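You operate a simulated robot arm through the tools that you are given. There is no shell and no other tool. Be economical: measure what you need, move in short steps, check, and stop when the job is done.

You are at the controls of a simulated robot arm. One attempt, no reset.

Task
Swap the clouded glass for the clear one and let it fill.
Fine: sight valve shut before the glass comes off, open at the end; clouded glass in the grey cup; spill nothing. Where these are worked on the way, their far stop is far enough and under half their travel is too little: sight valve.

Only the result counts: the job must be done as asked and must still hold three seconds after the hand-in. Knocking over, shifting, dropping, spilling or breaking anything else fails it.

Robot
A 7-joint arm with a two-finger parallel gripper, fixed in place. Base frame: the origin is at the foot of the arm, x ahead of it, y to its left, z up. Lengths are in mm, angles in rad, forces in N, time in s.
With the tool pointing down near the work surface it reaches from about 340 to 780 mm from the base axis. Its first joint turns from -2.897 to 2.897 rad. Payload 3.91 kg.
The TCP is the grasp point between the finger pads, 30 mm short of the fingertips. In the tool frame z runs along the fingers and y along their closing line. The gripper opens to 110 mm. The fingers are 20 mm wide and 10 mm thick; the gripper's body (48 by 112 mm) begins 55 mm behind the TCP.
Orientation is that of the tool frame in the base frame, as a unit quaternion [w, x, y, z]. With the fingers straight down and closing along the base's y, the tool's x points along the base's -x, its y along +y and its z along -z.

Tools
- The arm moves only by the tool step_arm. Its argument "targets" is a list of rows, each an object of numbers (a shift or turn left out is 0, a gripper value left out holds the last): "dx", "dy", "dz": the shift along the base's x, y, z in m; "rx", "ry", "rz": the turn, a rotation vector about the base's x, y, z in rad; "jaw": the finger opening in m, from 0 to 0.11. In form: [{"dx": .., "dy": .., "dz": .., "rx": .., "ry": .., "rz": .., "jaw": ..}, ...]. A call has 1 to 12 rows; each row shifts and turns the commanded pose from where the row before left it. Rows are played at 5 a second. More than 50 mm and 0.15 rad between two rows, or a gripper value outside its range, and nothing of the call is played. A pose out of reach is approached as far as the arm can. The call stops where the force on the tool passes 40 N (or 10 N more than at its start, if that is more) or the arm is blocked; 0.2 s more then pass. The fingers move at their own pace (about 153 mm/s each) and stop on an object; they squeeze with about 22 N. The grip force told is the motor's: it shows also when the fingers shut on nothing. Time passes only in rows, and 0.2 s behind the last, so rows that do not move let the fingers close. The reply holds the time, the measured pose of the TCP, the force on the tool along the base axes, the opening and the grip force, in the units named above and with some noise, with the torque about the TCP (base axes, N m) and any sound that the robot's microphone picked up, and new pictures: "show" is both (left out), scene, wrist or none.
- Cameras (640 x 400 px; columns grow to the right, rows downward): "scene" is fixed at [220.2, 501.1, 1627.3]; the picture's right is [-0.95, -0.30, 0.00], its down [-0.11, 0.36, -0.93] and it looks along [0.28, -0.88, -0.38] (base axes); focal length 344 px, centre (320, 200). "wrist" rides on the gripper at [77, 7, -114] in the tool frame; the picture's right is [-0.09, 1.00, 0.00], its down [-0.80, -0.07, -0.59] and it looks along [-0.59, -0.05, 0.80] (tool axes); focal length 270 px, centre (320, 200).
- lift_body(by): slides the trunk up (or, below 0, down) by that many mm; the arm rides with it, the base frame stays. It gives what a move gives, with no picture.
- probe_pixels(camera, pixels): for up to 12 pixels [column, row] of the newest picture of that camera ("zoom" is the newest enlarged one), the place [x, y, z] in the base frame of the surface seen there, good to about 3 mm. No time passes.
- inspect(camera, box): a new picture of the part [left, top, right, bottom] of that camera's present view, enlarged. No time passes.
- close_job(): hands the job in; it is judged then, once.

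Keep the steps short. Do not move on a guess: measure, check each grasp and each placing, and mend mistakes. In all there are 80 turns and 200 pictures (those below and enlarged ones count). Leave the gripper open and the arm clear of the work at the hand-in unless told otherwise, and finish with a single line.

The tools are called after "Request:" as name(argument=value, ...) on one line, values as JSON. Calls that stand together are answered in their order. step_arm: Moves the arm, as the interface text tells. Its arguments: {"type":"object","properties":{"targets":{"type":"array"},"show":{"type":"string","enum":["both","scene","wrist","none"]}},"required":["targets"]} The other tools are called the same way: lift_body (by) slides the trunk up or down; probe_pixels (camera, pixels) gives the place of the surface under pixels of a picture; inspect (camera, box) takes an enlarged picture of a part of a camera's view; close_job () hands the job in.

At the start:

```text
time_s: 0.0
tool_pos: [379.8, -159.4, 1402.1]
orientation: [-0.001, -0.001, 1.0, 0.0]
contact_force: [-0.2, -1.0, 0.7]
ft_torque: [-0.03, -0.02, 0.01]
gripper_width: 110.0
grip_force: 0.0
trunk travel left (down, up): [-575.0, 35.0]
```

scene: 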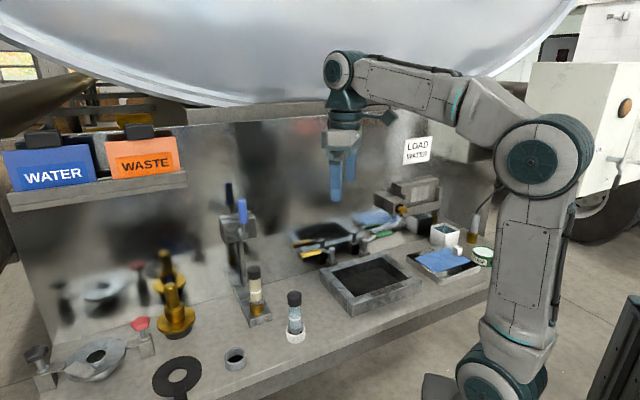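
wrist: 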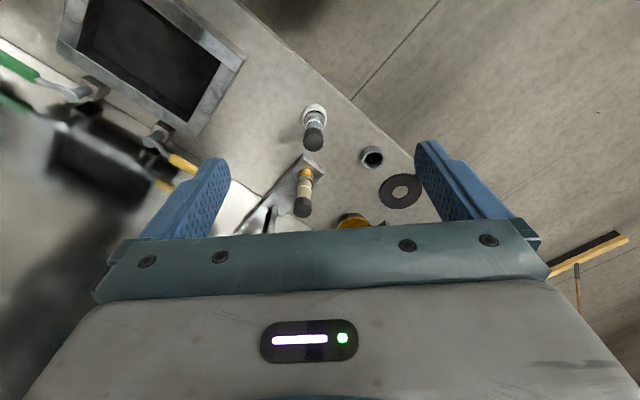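

I see a bench with a glass on a bracket (about 255,290), a second glass (295,315), a small cup (235,358) and a valve-like lever at (240,210). I'll enlarge these.

Request:
inspect(camera="scene", box=[190, 170, 350, 370])

Request:
inspect(camera="scene", box=[0, 230, 240, 400])

Request:
inspect(camera="wrist", box=[230, 80, 430, 240])

Request:
inspect(camera="scene", box=[280, 130, 500, 300])

```text
2.00 times, centred on (270, 270) of scene
```

zoom: 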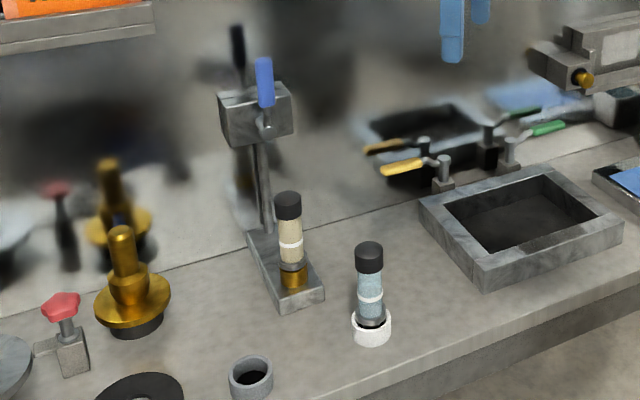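

```text
2.35 times, centred on (120, 315) of scene
```

zoom: 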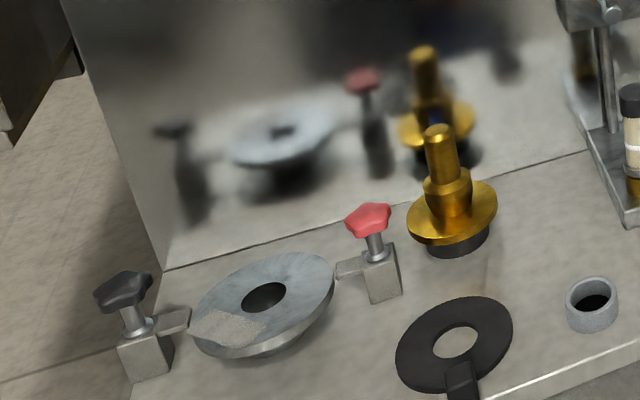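

```text
2.50 times, centred on (330, 160) of wrist
```

zoom: 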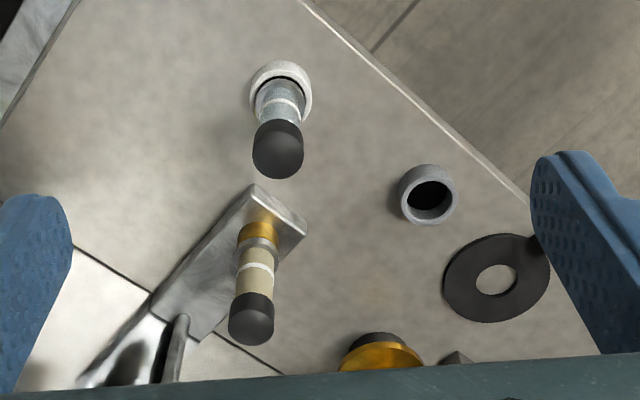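

```text
2.35 times, centred on (390, 215) of scene
```

zoom: 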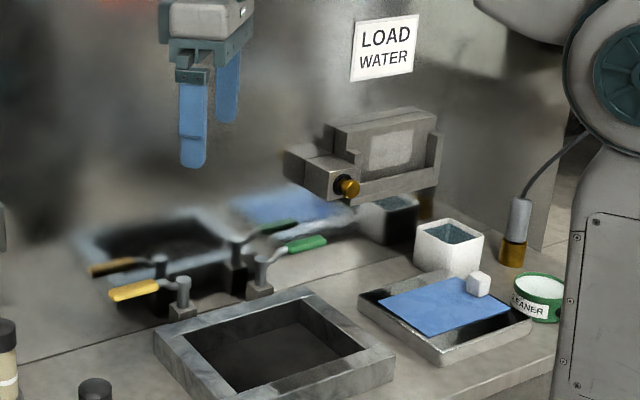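

The stand has a blue lever on a block, a clouded glass in a brass socket, a clear glass in a white cup and a grey cup. I'll probe their positions through the zoom.

Request:
inspect(camera="scene", box=[210, 180, 320, 350])

Request:
inspect(camera="scene", box=[210, 175, 290, 225])

Request:
probe_pixels(camera="scene", pixels=[[242, 202], [243, 222], [254, 270], [254, 281], [254, 293], [257, 310], [294, 295], [295, 313], [295, 336], [235, 350], [235, 365], [270, 345]])

Request:
probe_pixels(camera="wrist", pixels=[[303, 207], [304, 190], [305, 175], [310, 165], [314, 143], [314, 130], [314, 118], [322, 110], [371, 153], [363, 160], [358, 158], [382, 158]])

```text
2.35 times, centred on (265, 265) of scene
```

zoom: 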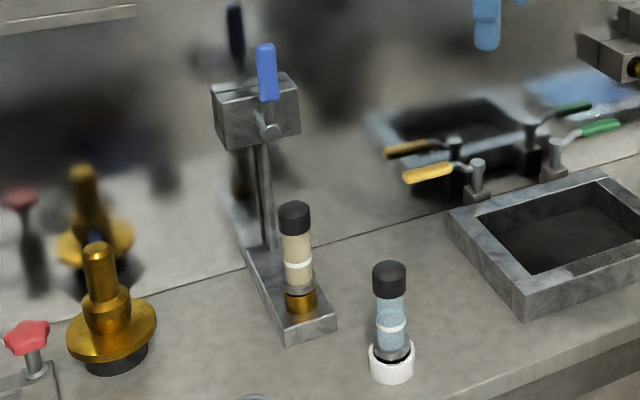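

```text
8.00 times, centred on (250, 200) of scene
```

zoom: 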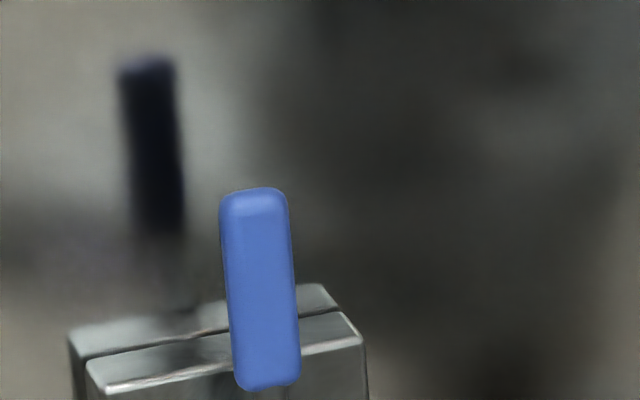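

```text
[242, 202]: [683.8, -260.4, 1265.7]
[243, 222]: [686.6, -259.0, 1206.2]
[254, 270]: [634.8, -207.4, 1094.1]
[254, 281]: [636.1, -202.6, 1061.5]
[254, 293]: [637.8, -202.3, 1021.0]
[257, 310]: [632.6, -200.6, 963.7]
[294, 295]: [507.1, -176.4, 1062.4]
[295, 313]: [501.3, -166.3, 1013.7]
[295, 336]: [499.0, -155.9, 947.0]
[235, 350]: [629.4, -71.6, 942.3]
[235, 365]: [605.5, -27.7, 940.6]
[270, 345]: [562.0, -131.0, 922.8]
```

```text
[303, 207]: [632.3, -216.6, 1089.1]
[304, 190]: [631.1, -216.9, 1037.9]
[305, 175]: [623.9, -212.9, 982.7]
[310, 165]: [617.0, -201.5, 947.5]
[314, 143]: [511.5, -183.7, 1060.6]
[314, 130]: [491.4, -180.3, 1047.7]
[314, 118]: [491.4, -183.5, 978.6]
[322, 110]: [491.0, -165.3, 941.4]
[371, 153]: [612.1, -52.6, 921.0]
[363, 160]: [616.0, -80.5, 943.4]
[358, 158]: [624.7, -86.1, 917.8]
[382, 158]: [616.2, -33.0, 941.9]
```

Bench top is at z≈922. I'll measure the lever, block, stand plate, bench edge and wall direction.

Request:
inspect(camera="scene", box=[205, 180, 301, 240])

Request:
probe_pixels(camera="zoom", pixels=[[250, 50], [250, 140], [225, 100], [268, 100], [110, 230], [190, 240], [320, 225], [110, 330], [320, 300], [265, 265], [250, 200], [150, 205]])

Request:
probe_pixels(camera="scene", pixels=[[249, 323], [271, 317], [262, 292], [241, 290], [232, 280], [240, 255], [245, 275], [190, 293], [300, 265], [300, 377], [380, 333], [300, 200]])

```text
6.67 times, centred on (253, 210) of scene
```

zoom: 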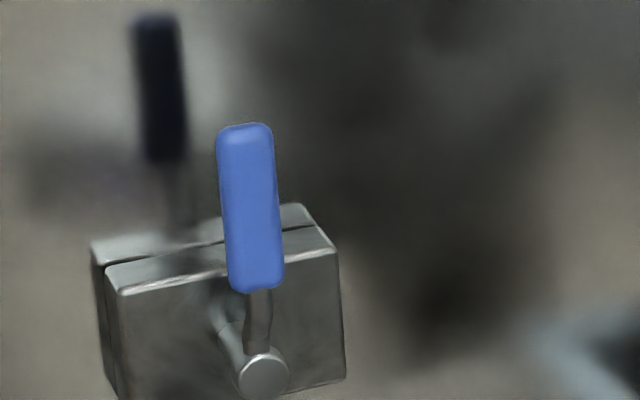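

```text
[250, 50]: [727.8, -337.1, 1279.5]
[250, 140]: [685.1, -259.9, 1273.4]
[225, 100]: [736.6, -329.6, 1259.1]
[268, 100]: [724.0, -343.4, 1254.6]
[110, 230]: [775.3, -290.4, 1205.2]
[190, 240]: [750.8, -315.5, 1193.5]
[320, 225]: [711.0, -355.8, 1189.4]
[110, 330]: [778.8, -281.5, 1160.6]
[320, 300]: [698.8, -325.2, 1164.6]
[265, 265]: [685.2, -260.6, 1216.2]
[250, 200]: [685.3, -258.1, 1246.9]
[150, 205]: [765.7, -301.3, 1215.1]
```

```text
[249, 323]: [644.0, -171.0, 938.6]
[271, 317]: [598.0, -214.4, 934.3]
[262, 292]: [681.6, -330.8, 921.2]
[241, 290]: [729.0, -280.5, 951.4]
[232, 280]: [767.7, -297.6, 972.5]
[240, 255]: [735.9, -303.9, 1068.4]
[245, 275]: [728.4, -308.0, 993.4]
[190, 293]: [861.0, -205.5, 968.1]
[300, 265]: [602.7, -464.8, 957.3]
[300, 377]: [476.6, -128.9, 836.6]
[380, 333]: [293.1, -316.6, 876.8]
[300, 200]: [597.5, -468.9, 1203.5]
```

The wall runs at 45° (x−y≈1066). The lever's axis is the wall normal, with its handle at about (685,-260), z 1205–1281. I'll turn the hand to face the wall and move closer, staying high, to view the lever.

Request:
step_arm(targets=[{"dx": 0.035, "dy": -0.003, "rz": -0.131}, {"dx": 0.035, "dy": -0.003, "rz": -0.131}, {"dx": 0.035, "dy": -0.003, "rz": -0.131}, {"dx": 0.035, "dy": -0.003, "rz": -0.131}, {"dx": 0.035, "dy": -0.003, "rz": -0.131}, {"dx": 0.035, "dy": -0.003, "rz": -0.1304}])

```text
time_s: 1.4
tool_pos: [577.4, -175.8, 1402.7]
orientation: [0.003, 0.364, 0.931, 0.0]
contact_force: [-0.3, -0.3, -0.1]
ft_torque: [0.01, -0.05, 0.03]
gripper_width: 110.3
grip_force: 0.1
out of reach, approached as far as the arm can: row 6
trunk travel left (down, up): [-575.0, 35.0]
```

scene: 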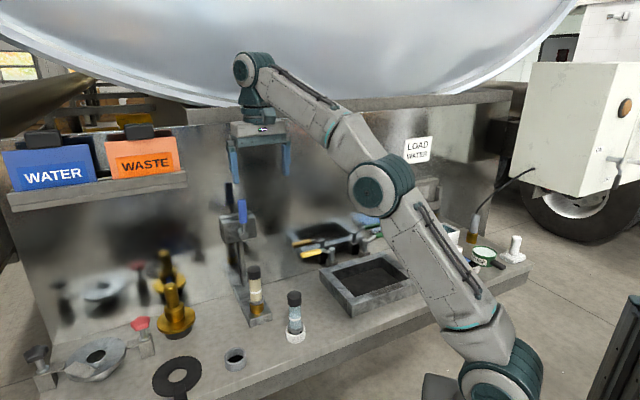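
wrist: 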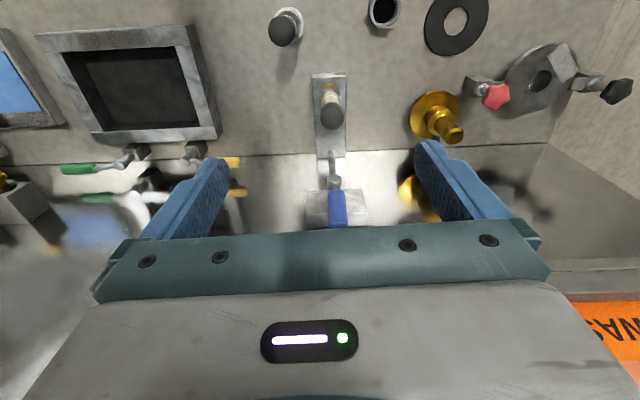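

The lever shows at (337,210) in the wrist view, and this height is at the arm's reach limit. I'll look closer before descending.

Request:
inspect(camera="wrist", box=[280, 70, 400, 230])

Request:
probe_pixels(camera="wrist", pixels=[[337, 195], [337, 208], [337, 222], [312, 210], [360, 210], [330, 118], [331, 94], [330, 85], [335, 180], [345, 208], [330, 208], [314, 195]])

```text
2.50 times, centred on (340, 150) of wrist
```

zoom: 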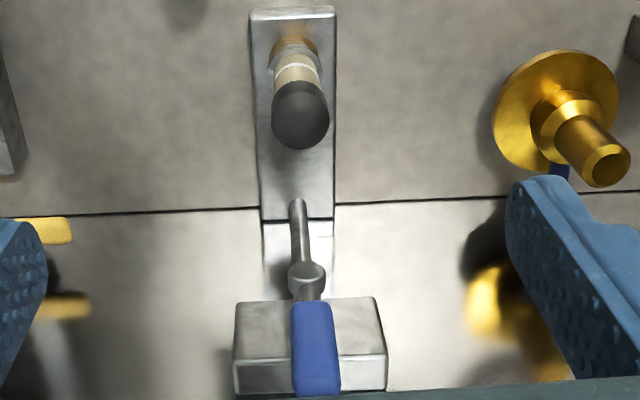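

```text
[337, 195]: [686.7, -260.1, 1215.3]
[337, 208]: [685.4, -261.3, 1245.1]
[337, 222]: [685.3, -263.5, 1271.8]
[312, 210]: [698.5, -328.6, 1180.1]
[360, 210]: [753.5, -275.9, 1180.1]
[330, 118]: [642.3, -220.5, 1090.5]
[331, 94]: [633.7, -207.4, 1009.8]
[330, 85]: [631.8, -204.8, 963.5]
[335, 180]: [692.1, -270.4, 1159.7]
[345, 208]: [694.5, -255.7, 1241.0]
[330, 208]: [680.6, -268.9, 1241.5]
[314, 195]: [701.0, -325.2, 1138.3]
```

Handle centre is u≈300.7 (about x 690, y -265), and the pivot is near z 1158. I'll go down 70 mm with jaw at 60, then check.

Request:
step_arm(targets=[{"dz": -0.03, "jaw": 0.06}, {"dz": -0.03}], show="none")

```text
time_s: 2.0
tool_pos: [577.7, -176.2, 1341.1]
orientation: [0.0, 0.383, 0.924, 0.0]
contact_force: [0.6, -0.1, -0.1]
ft_torque: [-0.03, -0.01, 0.01]
gripper_width: 59.8
grip_force: 0.2
trunk travel left (down, up): [-575.0, 35.0]
```

Tips are at 1311, above the handle top at 1281. Next I advance over the handle.

Request:
step_arm(targets=[{"dx": 0.028, "dy": -0.022}, {"dx": 0.028, "dy": -0.022}, {"dx": 0.028, "dy": -0.022}, {"dx": 0.028, "dy": -0.0225}])

```text
time_s: 3.0
tool_pos: [624.2, -213.9, 1342.5]
orientation: [0.0, 0.383, 0.924, -0.001]
contact_force: [-0.4, -0.3, -1.3]
ft_torque: [0.0, -0.01, -0.02]
gripper_width: 60.2
grip_force: 0.1
out of reach, approached as far as the arm can: row 2, 3, 4
trunk travel left (down, up): [-575.0, 35.0]
```

scene: 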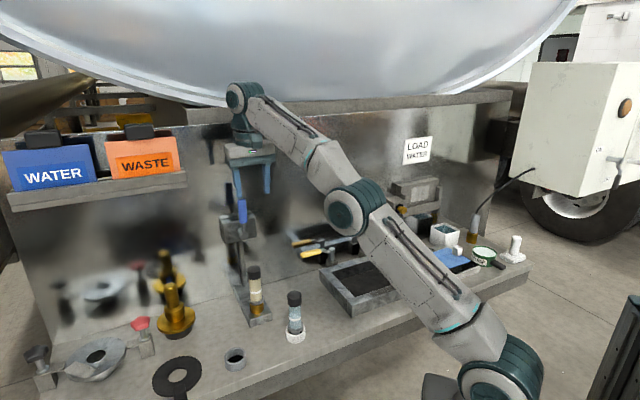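
wrist: 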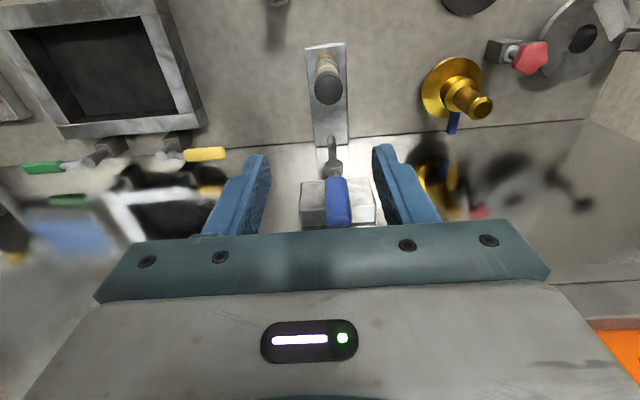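

Fingers-down is out of reach here. Pointing the fingers horizontally at the wall makes them pins parallel to the lever axis, with the wrist lower and further back. I'll tilt in two parts and check between them.

Request:
step_arm(targets=[{"dx": -0.004, "dy": 0.004, "rx": -0.101, "ry": -0.101}, {"dx": -0.004, "dy": 0.004, "rx": -0.101, "ry": -0.101}, {"rx": -0.101, "ry": -0.101}, {"rx": -0.101, "ry": -0.101}, {"rx": -0.101, "ry": -0.101}, {"rx": -0.101, "ry": -0.101}], show="scene")

```text
time_s: 4.4
tool_pos: [615.9, -204.6, 1341.4]
orientation: [0.385, 0.348, 0.84, -0.159]
contact_force: [-0.8, -0.1, -0.3]
ft_torque: [0.03, 0.01, 0.01]
gripper_width: 60.1
grip_force: 0.0
trunk travel left (down, up): [-575.0, 35.0]
```

scene: 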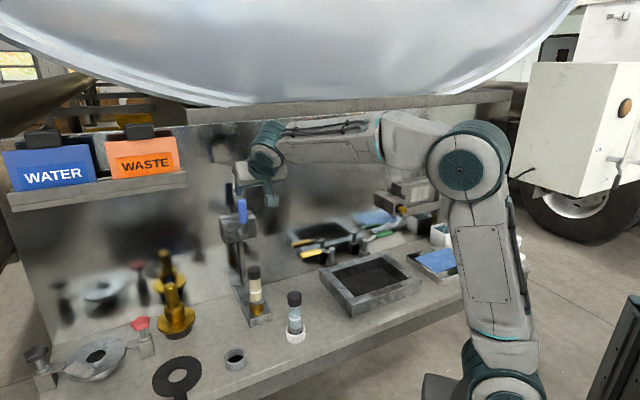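

At 49° the pose is comfortable. I'll continue to near horizontal.

Request:
step_arm(targets=[{"rx": -0.101, "ry": -0.101}, {"rx": -0.101, "ry": -0.101}, {"rx": -0.101, "ry": -0.101}, {"rx": -0.101, "ry": -0.101}, {"rx": -0.1007, "ry": -0.1007}])

```text
time_s: 5.6
tool_pos: [617.1, -205.4, 1341.4]
orientation: [0.654, 0.27, 0.653, -0.27]
contact_force: [-0.5, 0.8, 0.1]
ft_torque: [0.01, 0.0, 0.02]
gripper_width: 60.1
grip_force: 0.1
trunk travel left (down, up): [-575.0, 35.0]
```

scene: 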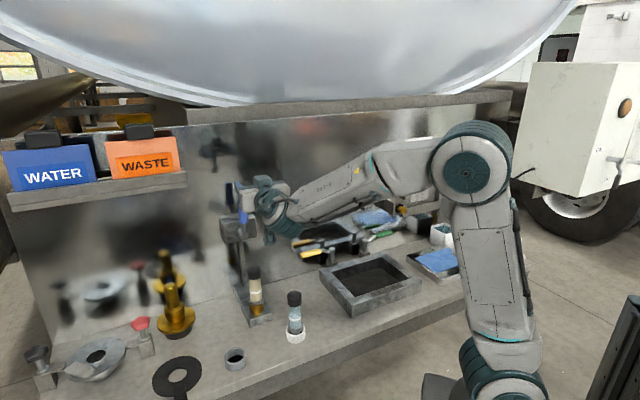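
wrist: 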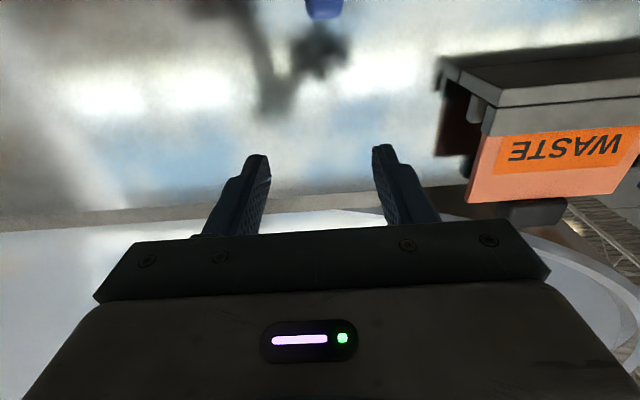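

The hand is horizontal with its camera underneath. I'll lower to z≈1256, align u with the handle, and check before the fingers straddle it.

Request:
step_arm(targets=[{"dx": 0.0034, "dy": 0.0034, "dz": -0.043}, {"dx": 0.0034, "dy": 0.0034, "dz": -0.043}, {"dx": 0.018, "dy": -0.018}])

```text
time_s: 6.4
tool_pos: [641.8, -216.9, 1254.7]
orientation: [0.654, 0.271, 0.653, -0.271]
contact_force: [-0.6, 0.0, -0.1]
ft_torque: [0.01, -0.01, 0.04]
gripper_width: 59.7
grip_force: 0.1
trunk travel left (down, up): [-575.0, 35.0]
```

scene: 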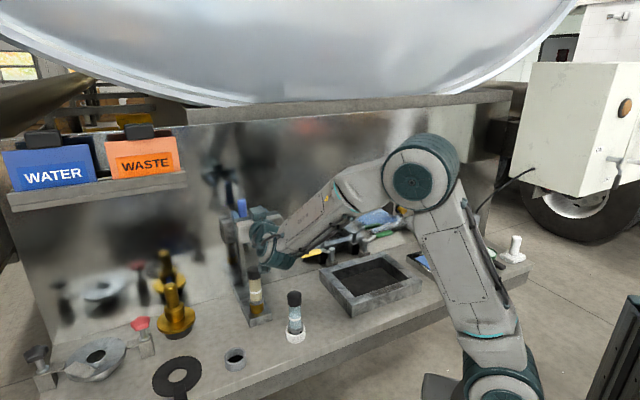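
wrist: 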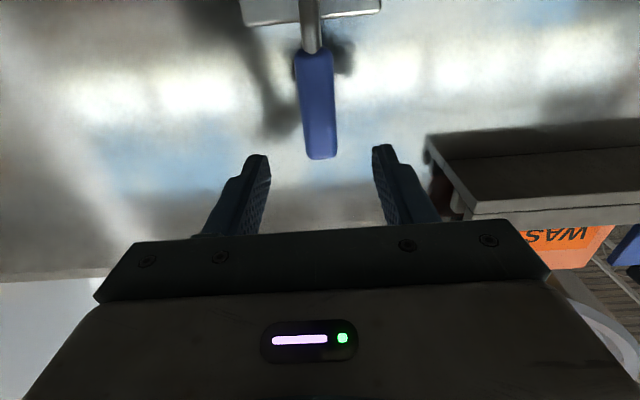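

The handle at (318,100) sits centred between the fingers. I'll move forward 68 mm along the normal to straddle it.

Request:
step_arm(targets=[{"dx": 0.024, "dy": -0.024}, {"dx": 0.024, "dy": -0.024}])

```text
time_s: 7.0
tool_pos: [690.8, -266.1, 1255.5]
orientation: [0.653, 0.271, 0.653, -0.27]
contact_force: [-1.0, -0.2, -0.3]
ft_torque: [-0.01, -0.03, 0.03]
gripper_width: 59.9
grip_force: 0.1
trunk travel left (down, up): [-575.0, 35.0]
```

scene: 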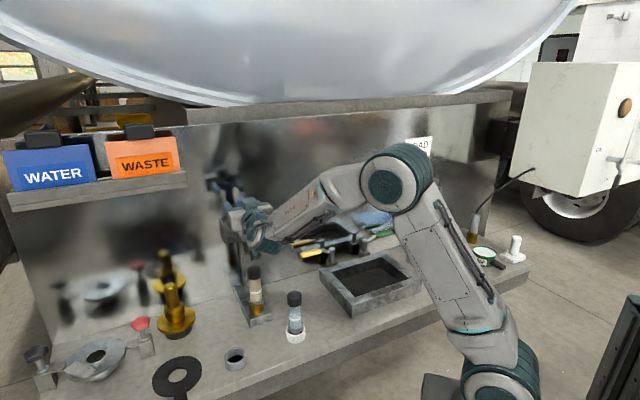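
wrist: 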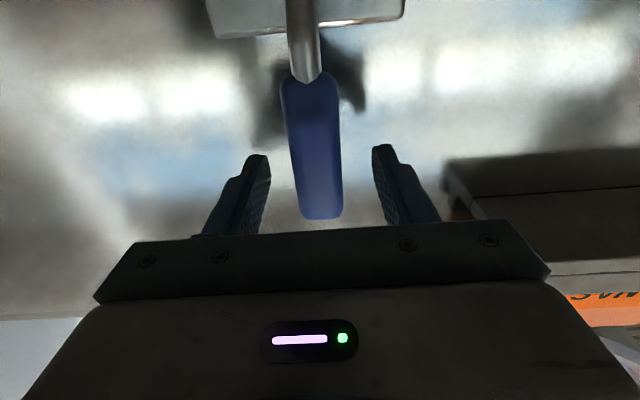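

The fingers straddle the handle with about 20 mm free each side. I'll test the −u direction with 28 mm in small rows and watch force.

Request:
step_arm(targets=[{"dx": -0.0071, "dy": -0.0071}, {"dx": -0.0057, "dy": -0.0057}, {"dx": -0.0035, "dy": -0.0035}, {"dx": -0.0035, "dy": -0.0035}], show="wrist")

```text
time_s: 8.0
tool_pos: [667.4, -283.5, 1254.5]
orientation: [0.653, 0.271, 0.653, -0.271]
contact_force: [0.4, 0.8, -0.2]
ft_torque: [-0.02, 0.02, 0.01]
gripper_width: 60.2
grip_force: 0.4
trunk travel left (down, up): [-575.0, 35.0]
```

wrist: 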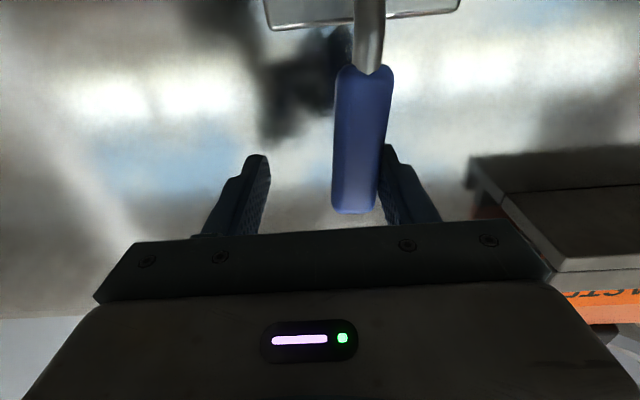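

The lever moves freely in −u. I'll narrow the jaw to 32 mm around the handle and roll the hand about 17° to follow it.

Request:
step_arm(targets=[{"jaw": 0.032}, {"dz": -0.002, "rx": 0.1025, "ry": -0.1025}, {"dz": -0.002, "rx": 0.1025, "ry": -0.1025}])

```text
time_s: 8.8
tool_pos: [668.5, -285.3, 1251.5]
orientation: [0.686, 0.363, 0.607, -0.175]
contact_force: [-0.2, -0.9, 0.1]
ft_torque: [0.03, -0.01, 0.0]
gripper_width: 32.0
grip_force: 0.1
trunk travel left (down, up): [-575.0, 35.0]
```

scene: 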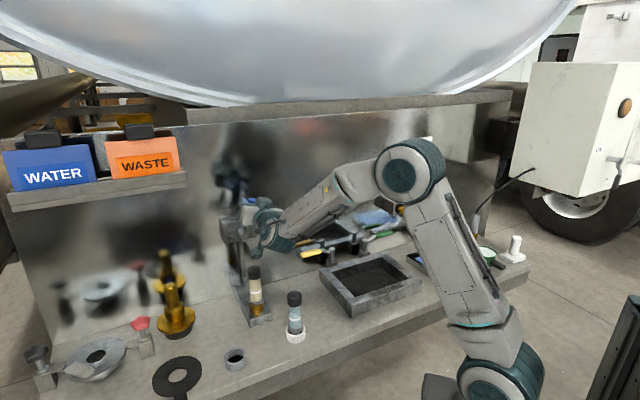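
wrist: 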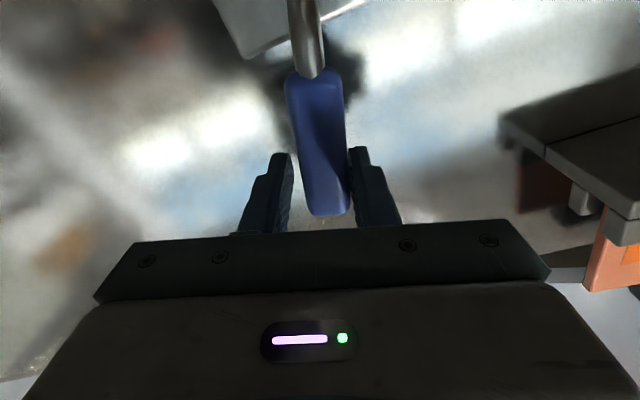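

The hand follows the handle well. I'll continue the arc about the pivot in six rows to about 62°.

Request:
step_arm(targets=[{"dx": -0.00835, "dy": -0.00835, "dz": -0.0052, "rx": 0.0926, "ry": -0.0926}, {"dx": -0.00785, "dy": -0.00785, "dz": -0.0061, "rx": 0.0926, "ry": -0.0926}, {"dx": -0.00725, "dy": -0.00725, "dz": -0.0075, "rx": 0.0926, "ry": -0.0926}, {"dx": -0.0065, "dy": -0.0065, "dz": -0.0088, "rx": 0.0926, "ry": -0.0926}, {"dx": -0.00565, "dy": -0.00565, "dz": -0.0099, "rx": 0.0926, "ry": -0.0926}, {"dx": -0.0046, "dy": -0.0046, "dz": -0.0108, "rx": 0.0926, "ry": -0.0926}])

```text
time_s: 10.2
tool_pos: [629.2, -325.2, 1203.6]
orientation: [0.7, 0.568, 0.421, 0.103]
contact_force: [-0.4, -0.2, 0.0]
ft_torque: [-0.01, 0.01, -0.01]
gripper_width: 31.9
grip_force: 0.0
trunk travel left (down, up): [-575.0, 35.0]
```

scene: 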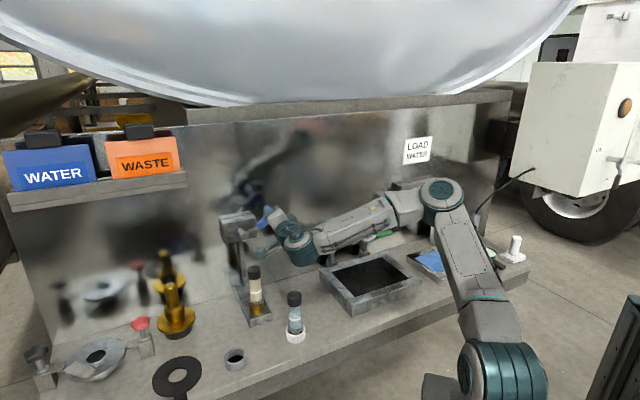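
wrist: 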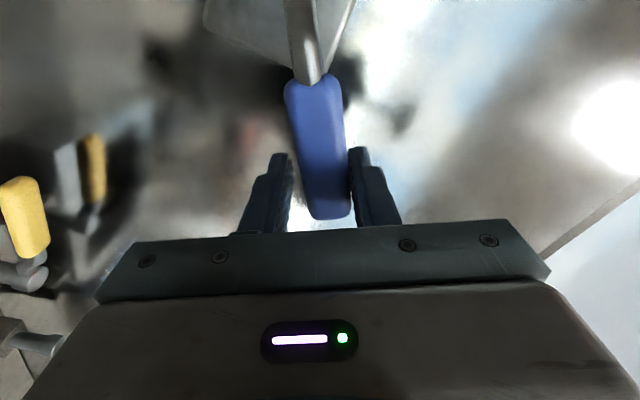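

Lever at ~60° with no resistance. Before going further I check clearance to the yellow faucet handle (25,215) in the wrist view and the forearm.

Request:
inspect(camera="scene", box=[210, 180, 450, 330])

Request:
probe_pixels(camera="wrist", pixels=[[25, 200], [35, 250], [30, 340]])

Request:
probe_pixels(camera="scene", pixels=[[300, 258], [300, 240], [340, 248], [370, 225], [310, 255], [380, 236]])

```text
2.67 times, centred on (330, 255) of scene
```

zoom: 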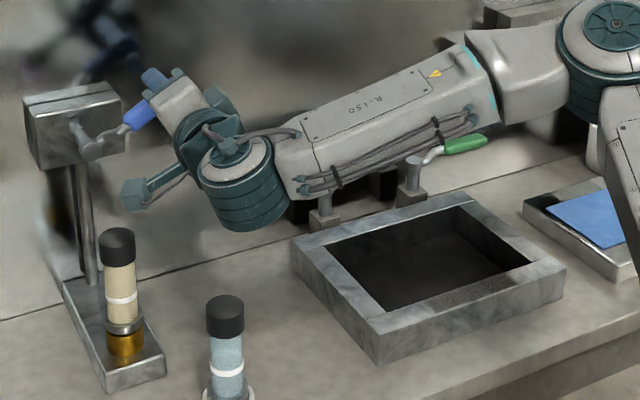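

```text
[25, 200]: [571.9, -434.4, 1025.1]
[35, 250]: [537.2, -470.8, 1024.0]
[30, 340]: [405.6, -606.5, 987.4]
```

```text
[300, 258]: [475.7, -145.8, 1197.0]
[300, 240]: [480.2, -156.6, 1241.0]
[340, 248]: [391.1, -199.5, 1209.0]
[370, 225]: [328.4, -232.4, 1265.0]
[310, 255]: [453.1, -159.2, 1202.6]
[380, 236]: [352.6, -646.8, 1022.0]
```

The faucets are far below (z 1025) and the forearm is in front of them, so it's clear. I'll continue to about 92° in four rows.

Request:
step_arm(targets=[{"dx": -0.00365, "dy": -0.00365, "dz": -0.0116, "rx": 0.0926, "ry": -0.0926}, {"dx": -0.0025, "dy": -0.0025, "dz": -0.0122, "rx": 0.0926, "ry": -0.0926}, {"dx": -0.00135, "dy": -0.00135, "dz": -0.01255, "rx": 0.0926, "ry": -0.0926}, {"dx": -0.0002, "dy": -0.0002, "dz": -0.01265, "rx": 0.0926, "ry": -0.0926}])

```text
time_s: 11.2
tool_pos: [613.2, -332.1, 1247.8]
orientation: [0.641, 0.665, 0.268, 0.275]
contact_force: [0.2, 0.5, -0.4]
ft_torque: [0.05, 0.01, -0.01]
gripper_width: 32.0
grip_force: 0.0
out of reach, approached as far as the arm can: row 1, 2, 3, 4
trunk travel left (down, up): [-575.0, 35.0]
```

scene: 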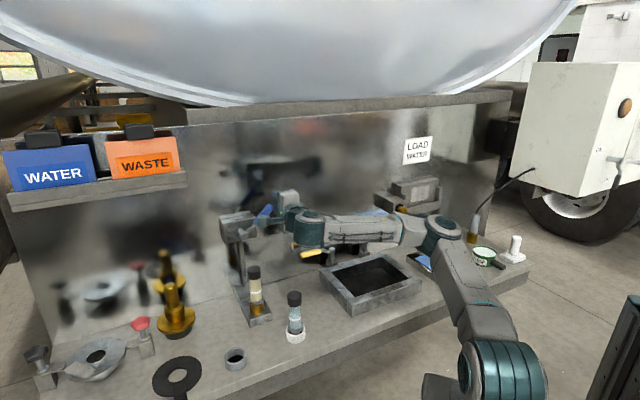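
wrist: 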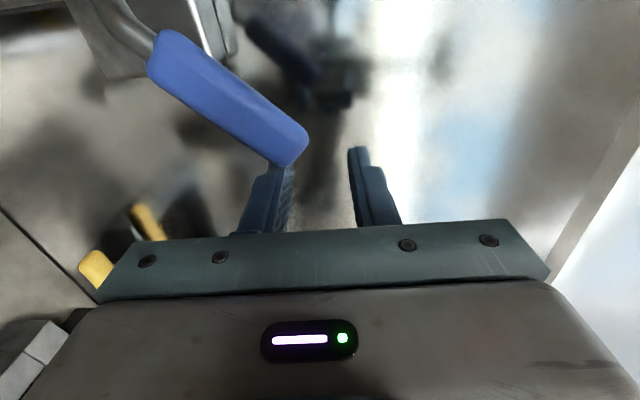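

The roll reached a joint limit and the hand slid up off the handle. I'll retreat along the wall normal and unroll, then push the handle down from above with closed fingers and no roll.

Request:
step_arm(targets=[{"dx": -0.025, "dy": 0.025}, {"dx": -0.025, "dy": 0.025}, {"dx": -0.01, "dy": 0.01, "rx": -0.0926, "ry": 0.0926}, {"rx": -0.0926, "ry": 0.0926}, {"rx": -0.0926, "ry": 0.0926}, {"rx": -0.0926, "ry": 0.0926}, {"rx": -0.0926, "ry": 0.0926}, {"rx": -0.0926, "ry": 0.0926}, {"rx": -0.0926, "ry": 0.0926}, {"rx": -0.0926, "ry": 0.0926, "jaw": 0.0}, {"rx": -0.0926, "ry": 0.0926}])

```text
time_s: 13.6
tool_pos: [550.4, -272.3, 1259.3]
orientation: [0.696, 0.4, 0.582, -0.128]
contact_force: [0.1, -1.1, -0.6]
ft_torque: [0.01, 0.01, -0.01]
gripper_width: 0.1
grip_force: 22.5
out of reach, approached as far as the arm can: row 1
trunk travel left (down, up): [-575.0, 35.0]
```

scene: 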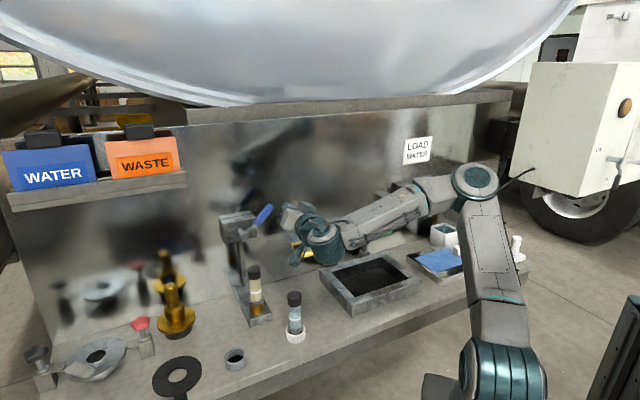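
wrist: 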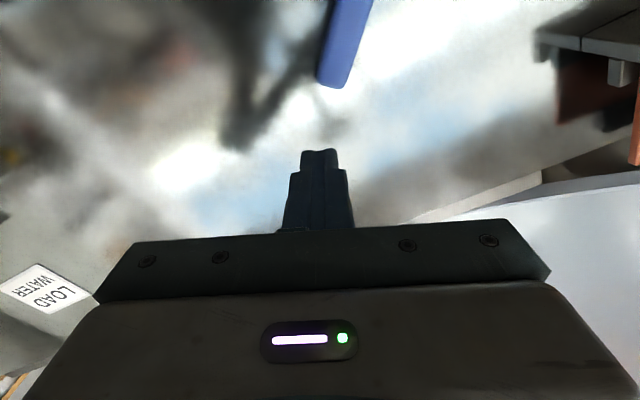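

The lever is holding partway. I'll measure its present angle.

Request:
inspect(camera="scene", box=[205, 190, 301, 250])

Request:
probe_pixels(camera="scene", pixels=[[268, 208], [264, 215], [259, 223], [252, 229]])

```text
6.67 times, centred on (253, 220) of scene
```

zoom: 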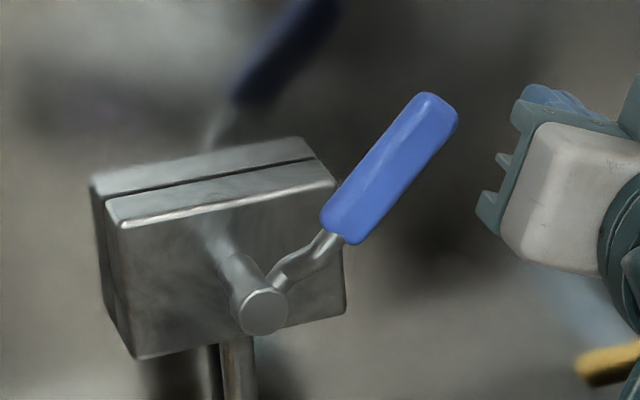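

```text
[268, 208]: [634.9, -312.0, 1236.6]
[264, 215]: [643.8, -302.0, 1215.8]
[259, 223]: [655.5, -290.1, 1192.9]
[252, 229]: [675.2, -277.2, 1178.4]
```

Request:
probe_pixels(camera="zoom", pixels=[[262, 310], [262, 330], [245, 310], [282, 310], [440, 105], [345, 235], [395, 160], [375, 190]])

```text
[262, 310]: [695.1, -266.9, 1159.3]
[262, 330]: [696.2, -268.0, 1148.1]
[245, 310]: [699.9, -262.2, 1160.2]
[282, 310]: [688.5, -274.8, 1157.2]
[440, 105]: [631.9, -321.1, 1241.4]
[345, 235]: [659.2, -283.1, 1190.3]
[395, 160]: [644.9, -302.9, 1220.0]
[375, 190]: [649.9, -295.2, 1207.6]
```

Hub is at (695,-267,1159) and the lever is at 45°. I'll put the closed fingers on its upper side: sidestep and lower first, then go forward.

Request:
step_arm(targets=[{"dx": 0.0246, "dy": 0.0246, "dz": -0.0085}, {"dx": 0.0246, "dy": 0.0246, "dz": -0.0085}, {"dx": 0.022, "dy": -0.022}, {"dx": 0.022, "dy": -0.022}, {"dx": 0.022, "dy": -0.022}])

```text
time_s: 14.8
tool_pos: [666.4, -289.6, 1242.4]
orientation: [0.695, 0.402, 0.582, -0.129]
contact_force: [0.4, 0.3, 0.0]
ft_torque: [0.01, 0.01, 0.02]
gripper_width: 0.0
grip_force: 21.9
trunk travel left (down, up): [-575.0, 35.0]
```

scene: 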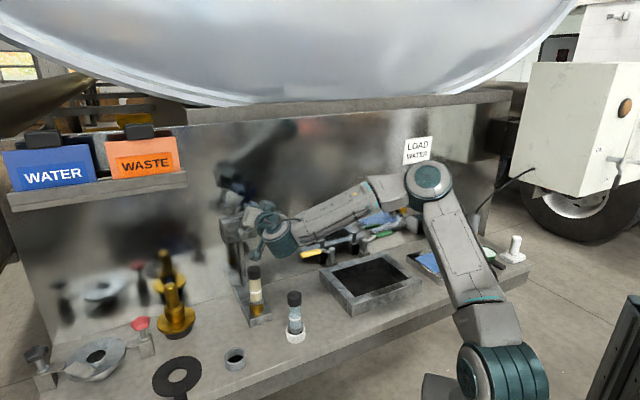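
wrist: 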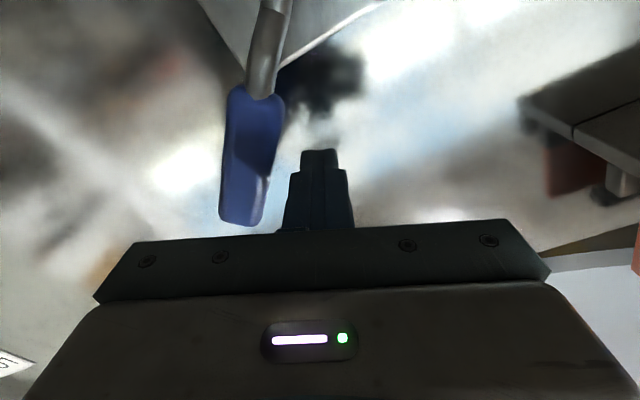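

The closed fingers sit on the correct side of the handle. Next I push along the arc toward 75°.

Request:
step_arm(targets=[{"dx": -0.00495, "dy": -0.00495, "dz": -0.007}, {"dx": -0.0068, "dy": -0.0068, "dz": -0.0064}, {"dx": -0.00615, "dy": -0.00615, "dz": -0.0076}, {"dx": -0.0054, "dy": -0.0054, "dz": -0.0087}, {"dx": -0.0045, "dy": -0.0045, "dz": -0.0095}])

```text
time_s: 16.0
tool_pos: [639.2, -318.4, 1201.4]
orientation: [0.695, 0.401, 0.582, -0.128]
contact_force: [-0.2, 0.1, 1.4]
ft_torque: [0.01, -0.02, 0.0]
gripper_width: 0.0
grip_force: 22.0
trunk travel left (down, up): [-575.0, 35.0]
```

scene: 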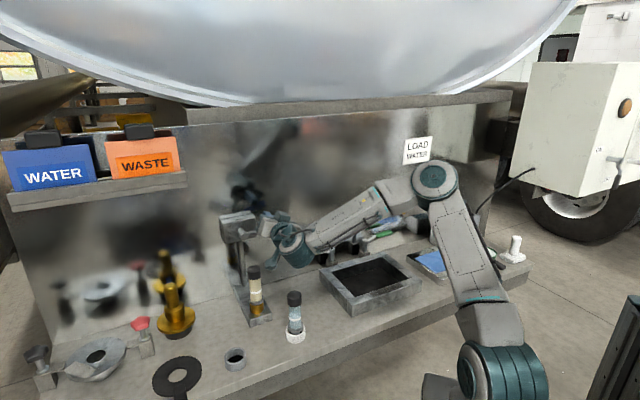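
wrist: 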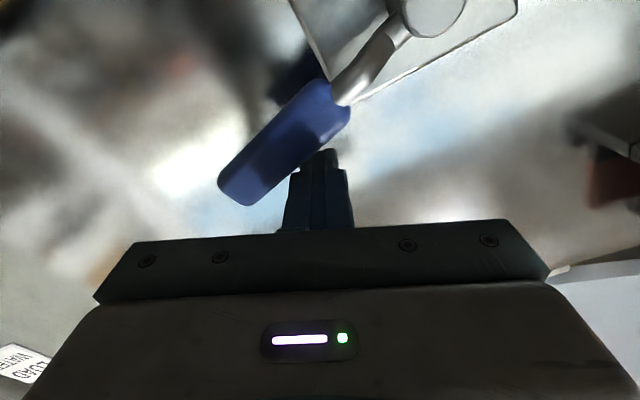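

It pushes well. I'll continue past 90° in small rows until the force shows the stop.

Request:
step_arm(targets=[{"dx": -0.0037, "dy": -0.0037, "dz": -0.0103}, {"dx": -0.0026, "dy": -0.0026, "dz": -0.0109}, {"dx": -0.001, "dy": -0.001, "dz": -0.006}, {"dx": -0.0007, "dy": -0.0007, "dz": -0.004}])

```text
time_s: 17.0
tool_pos: [631.1, -323.2, 1180.7]
orientation: [0.703, 0.396, 0.576, -0.129]
contact_force: [-1.7, 2.0, 11.8]
ft_torque: [-0.04, 0.06, 0.01]
gripper_width: 0.2
grip_force: 21.9
trunk travel left (down, up): [-575.0, 35.0]
stopped in row 4: the force on the tool passed its limit at 43 N (the readings are from after the stop); the commanded pose is now the measured one
```

scene: 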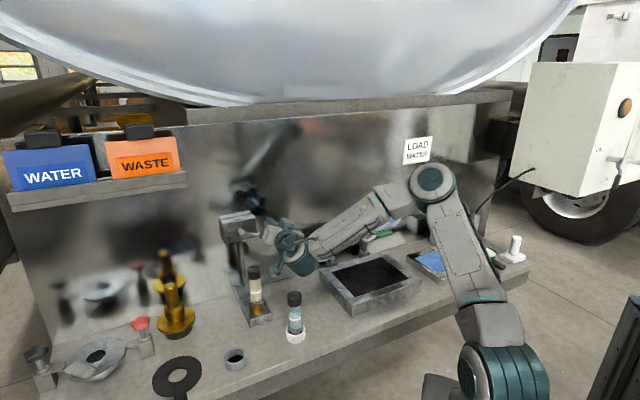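
wrist: 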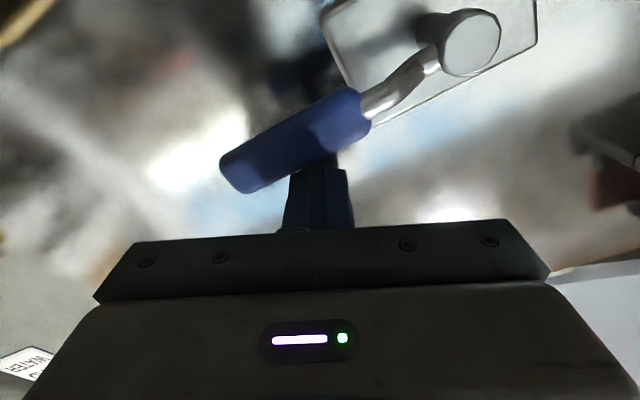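

The stop is felt at about 90°, so the valve is shut. I'll lift off, retreat along the normal, and undo the roll and half the tilt (45° down) for the glass work.

Request:
step_arm(targets=[{"dz": 0.015}, {"dx": -0.03, "dy": 0.03}, {"dx": -0.03, "dy": 0.03}, {"dx": -0.025, "dy": 0.025, "rx": -0.099, "ry": 0.099, "jaw": 0.06}, {"rx": -0.099, "ry": 0.099, "dz": 0.015}, {"rx": -0.099, "ry": 0.099, "dz": 0.015}, {"rx": 0.093, "ry": 0.093}, {"rx": 0.093, "ry": 0.093}, {"rx": 0.093, "ry": 0.093}, {"rx": 0.093, "ry": 0.093}, {"rx": 0.093, "ry": 0.093}, {"rx": 0.09, "ry": 0.09}])

Request:
inspect(camera="scene", box=[205, 200, 325, 350])

```text
time_s: 19.6
tool_pos: [547.3, -239.8, 1223.0]
orientation: [0.361, 0.352, 0.851, -0.146]
contact_force: [0.4, -0.2, -0.5]
ft_torque: [-0.03, 0.0, -0.01]
gripper_width: 60.2
grip_force: 0.0
trunk travel left (down, up): [-575.0, 35.0]
```

scene: 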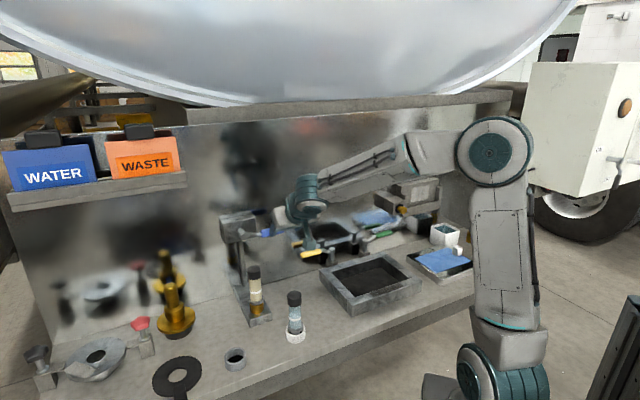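
wrist: 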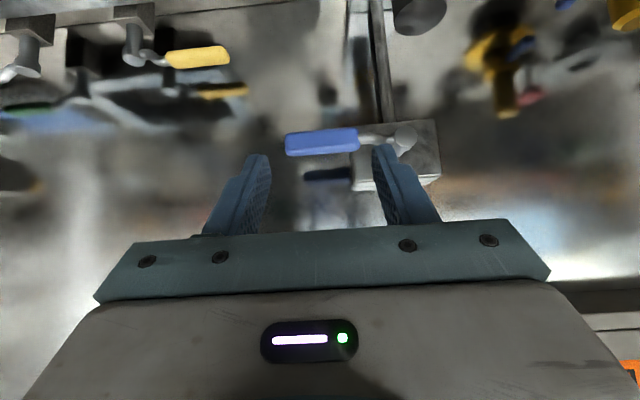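

```text
2.67 times, centred on (265, 275) of scene
```

zoom: 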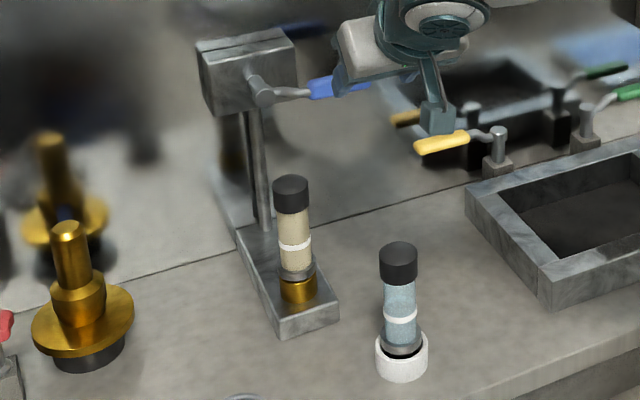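

The lever is horizontal, so it's shut. I'll measure both glasses and the cups in more detail.

Request:
inspect(camera="scene", box=[225, 258, 321, 348])

Request:
probe_pixels(camera="zoom", pixels=[[192, 65], [192, 88], [192, 110], [175, 130], [212, 130], [195, 170], [197, 215], [199, 245], [462, 205], [462, 240], [462, 290], [462, 350]])

Request:
inspect(camera="scene", box=[215, 340, 263, 376])

Request:
probe_pixels(camera="zoom", pixels=[[150, 130], [265, 60], [380, 130], [270, 190], [270, 260], [265, 75], [270, 150], [160, 250], [380, 260], [180, 75], [350, 75], [265, 110]])

```text
4.44 times, centred on (273, 303) of scene
```

zoom: 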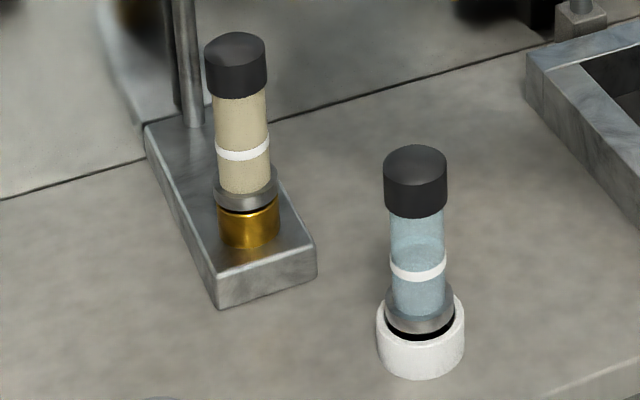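

```text
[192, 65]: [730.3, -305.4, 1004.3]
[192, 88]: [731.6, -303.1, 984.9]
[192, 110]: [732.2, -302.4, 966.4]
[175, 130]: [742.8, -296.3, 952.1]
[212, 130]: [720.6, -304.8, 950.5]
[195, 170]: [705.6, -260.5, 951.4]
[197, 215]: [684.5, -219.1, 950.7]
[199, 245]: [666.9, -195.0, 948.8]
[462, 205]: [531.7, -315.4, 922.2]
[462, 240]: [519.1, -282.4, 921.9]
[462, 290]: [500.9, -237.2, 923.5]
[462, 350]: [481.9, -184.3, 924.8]
```

```text
11.11 times, centred on (239, 358) of scene
```

zoom: 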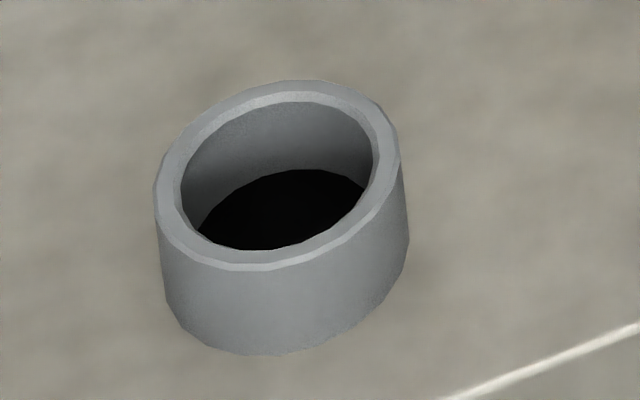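

```text
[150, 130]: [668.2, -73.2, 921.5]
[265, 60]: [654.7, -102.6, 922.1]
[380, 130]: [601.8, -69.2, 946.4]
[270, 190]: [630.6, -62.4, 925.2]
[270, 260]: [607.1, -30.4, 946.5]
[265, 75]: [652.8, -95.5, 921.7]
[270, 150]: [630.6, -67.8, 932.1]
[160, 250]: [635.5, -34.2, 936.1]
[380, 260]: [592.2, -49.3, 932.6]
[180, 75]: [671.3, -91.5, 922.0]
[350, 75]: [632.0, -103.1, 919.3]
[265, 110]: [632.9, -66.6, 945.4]
```

Some probes missed, so I'll repeat them on scene pixels lying on the glasses.

Request:
probe_pixels(camera="scene", pixels=[[254, 268], [254, 276], [248, 274], [260, 274], [255, 285], [250, 285], [261, 285], [256, 298], [256, 302], [256, 306], [256, 312], [252, 266]])

Request:
probe_pixels(camera="scene", pixels=[[294, 294], [294, 302], [289, 299], [300, 299], [295, 310], [290, 310], [300, 310], [295, 331], [295, 338], [287, 334], [304, 334], [294, 342]])

```text
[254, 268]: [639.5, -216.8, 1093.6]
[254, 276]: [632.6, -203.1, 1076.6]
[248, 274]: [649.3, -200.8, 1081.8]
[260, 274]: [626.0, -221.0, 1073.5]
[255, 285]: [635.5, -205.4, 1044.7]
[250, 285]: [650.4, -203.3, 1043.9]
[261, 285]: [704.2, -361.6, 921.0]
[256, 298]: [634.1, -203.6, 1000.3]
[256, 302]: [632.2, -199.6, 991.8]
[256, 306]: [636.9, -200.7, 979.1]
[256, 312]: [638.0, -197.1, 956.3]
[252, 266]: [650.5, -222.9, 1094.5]
```

```text
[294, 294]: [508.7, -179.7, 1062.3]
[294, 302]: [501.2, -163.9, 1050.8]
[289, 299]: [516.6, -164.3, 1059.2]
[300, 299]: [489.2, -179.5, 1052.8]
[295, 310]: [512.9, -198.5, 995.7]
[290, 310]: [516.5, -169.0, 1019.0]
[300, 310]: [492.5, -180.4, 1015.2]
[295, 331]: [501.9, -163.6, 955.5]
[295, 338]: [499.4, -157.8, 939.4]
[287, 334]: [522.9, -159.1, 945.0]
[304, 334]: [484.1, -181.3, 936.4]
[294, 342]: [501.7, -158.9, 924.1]
```

Clouded glass axis is about (641,-217), cap top 1094, body graspable near z 1040, socket top about 982. I'll stage the open fingers up and back along the 45° tool axis.

Request:
step_arm(targets=[{"dx": 0.018, "dy": 0.021, "dz": -0.034}, {"dx": 0.018, "dy": 0.021, "dz": -0.034}, {"dx": 0.0177, "dy": 0.0208, "dz": -0.035}])

```text
time_s: 20.4
tool_pos: [600.6, -174.5, 1117.4]
orientation: [0.361, 0.352, 0.851, -0.146]
contact_force: [-0.2, 0.1, 0.2]
ft_torque: [0.01, 0.0, 0.0]
gripper_width: 59.8
grip_force: 0.1
trunk travel left (down, up): [-575.0, 35.0]
```

scene: 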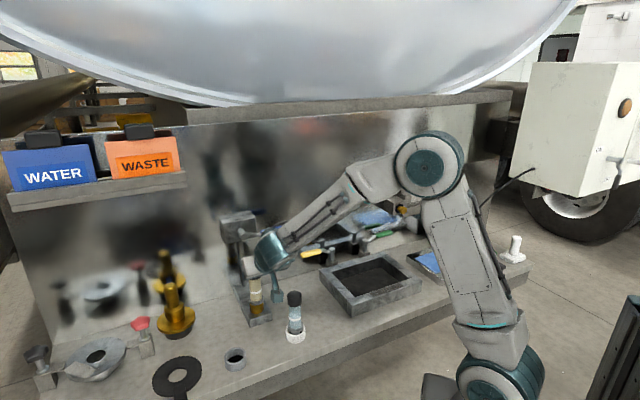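
wrist: 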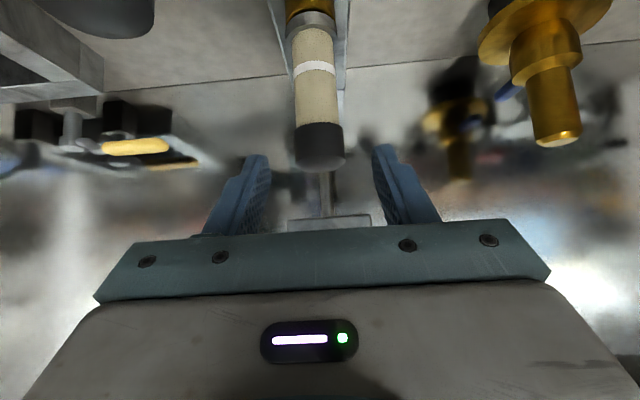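

The glass is centred between the fingers. I'll refine its axis from this view.

Request:
inspect(camera="wrist", box=[240, 0, 400, 190])

Request:
probe_pixels(camera="wrist", pixels=[[319, 160], [319, 140], [297, 140], [341, 140], [316, 110], [297, 110], [336, 110], [313, 68], [312, 30], [311, 18], [310, 5], [316, 90]])

```text
2.11 times, centred on (320, 95) of wrist
```

zoom: 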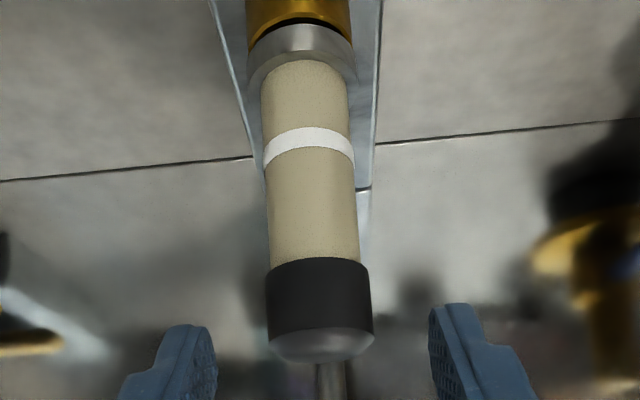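

```text
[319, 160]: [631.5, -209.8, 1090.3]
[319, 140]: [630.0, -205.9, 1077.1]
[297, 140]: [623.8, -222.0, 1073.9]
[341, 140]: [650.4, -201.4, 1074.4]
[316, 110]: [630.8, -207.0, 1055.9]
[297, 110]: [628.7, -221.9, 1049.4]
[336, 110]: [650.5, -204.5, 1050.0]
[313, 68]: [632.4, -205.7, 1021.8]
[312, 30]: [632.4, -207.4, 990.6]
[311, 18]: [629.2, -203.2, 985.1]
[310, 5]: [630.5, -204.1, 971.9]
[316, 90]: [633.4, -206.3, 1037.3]
```

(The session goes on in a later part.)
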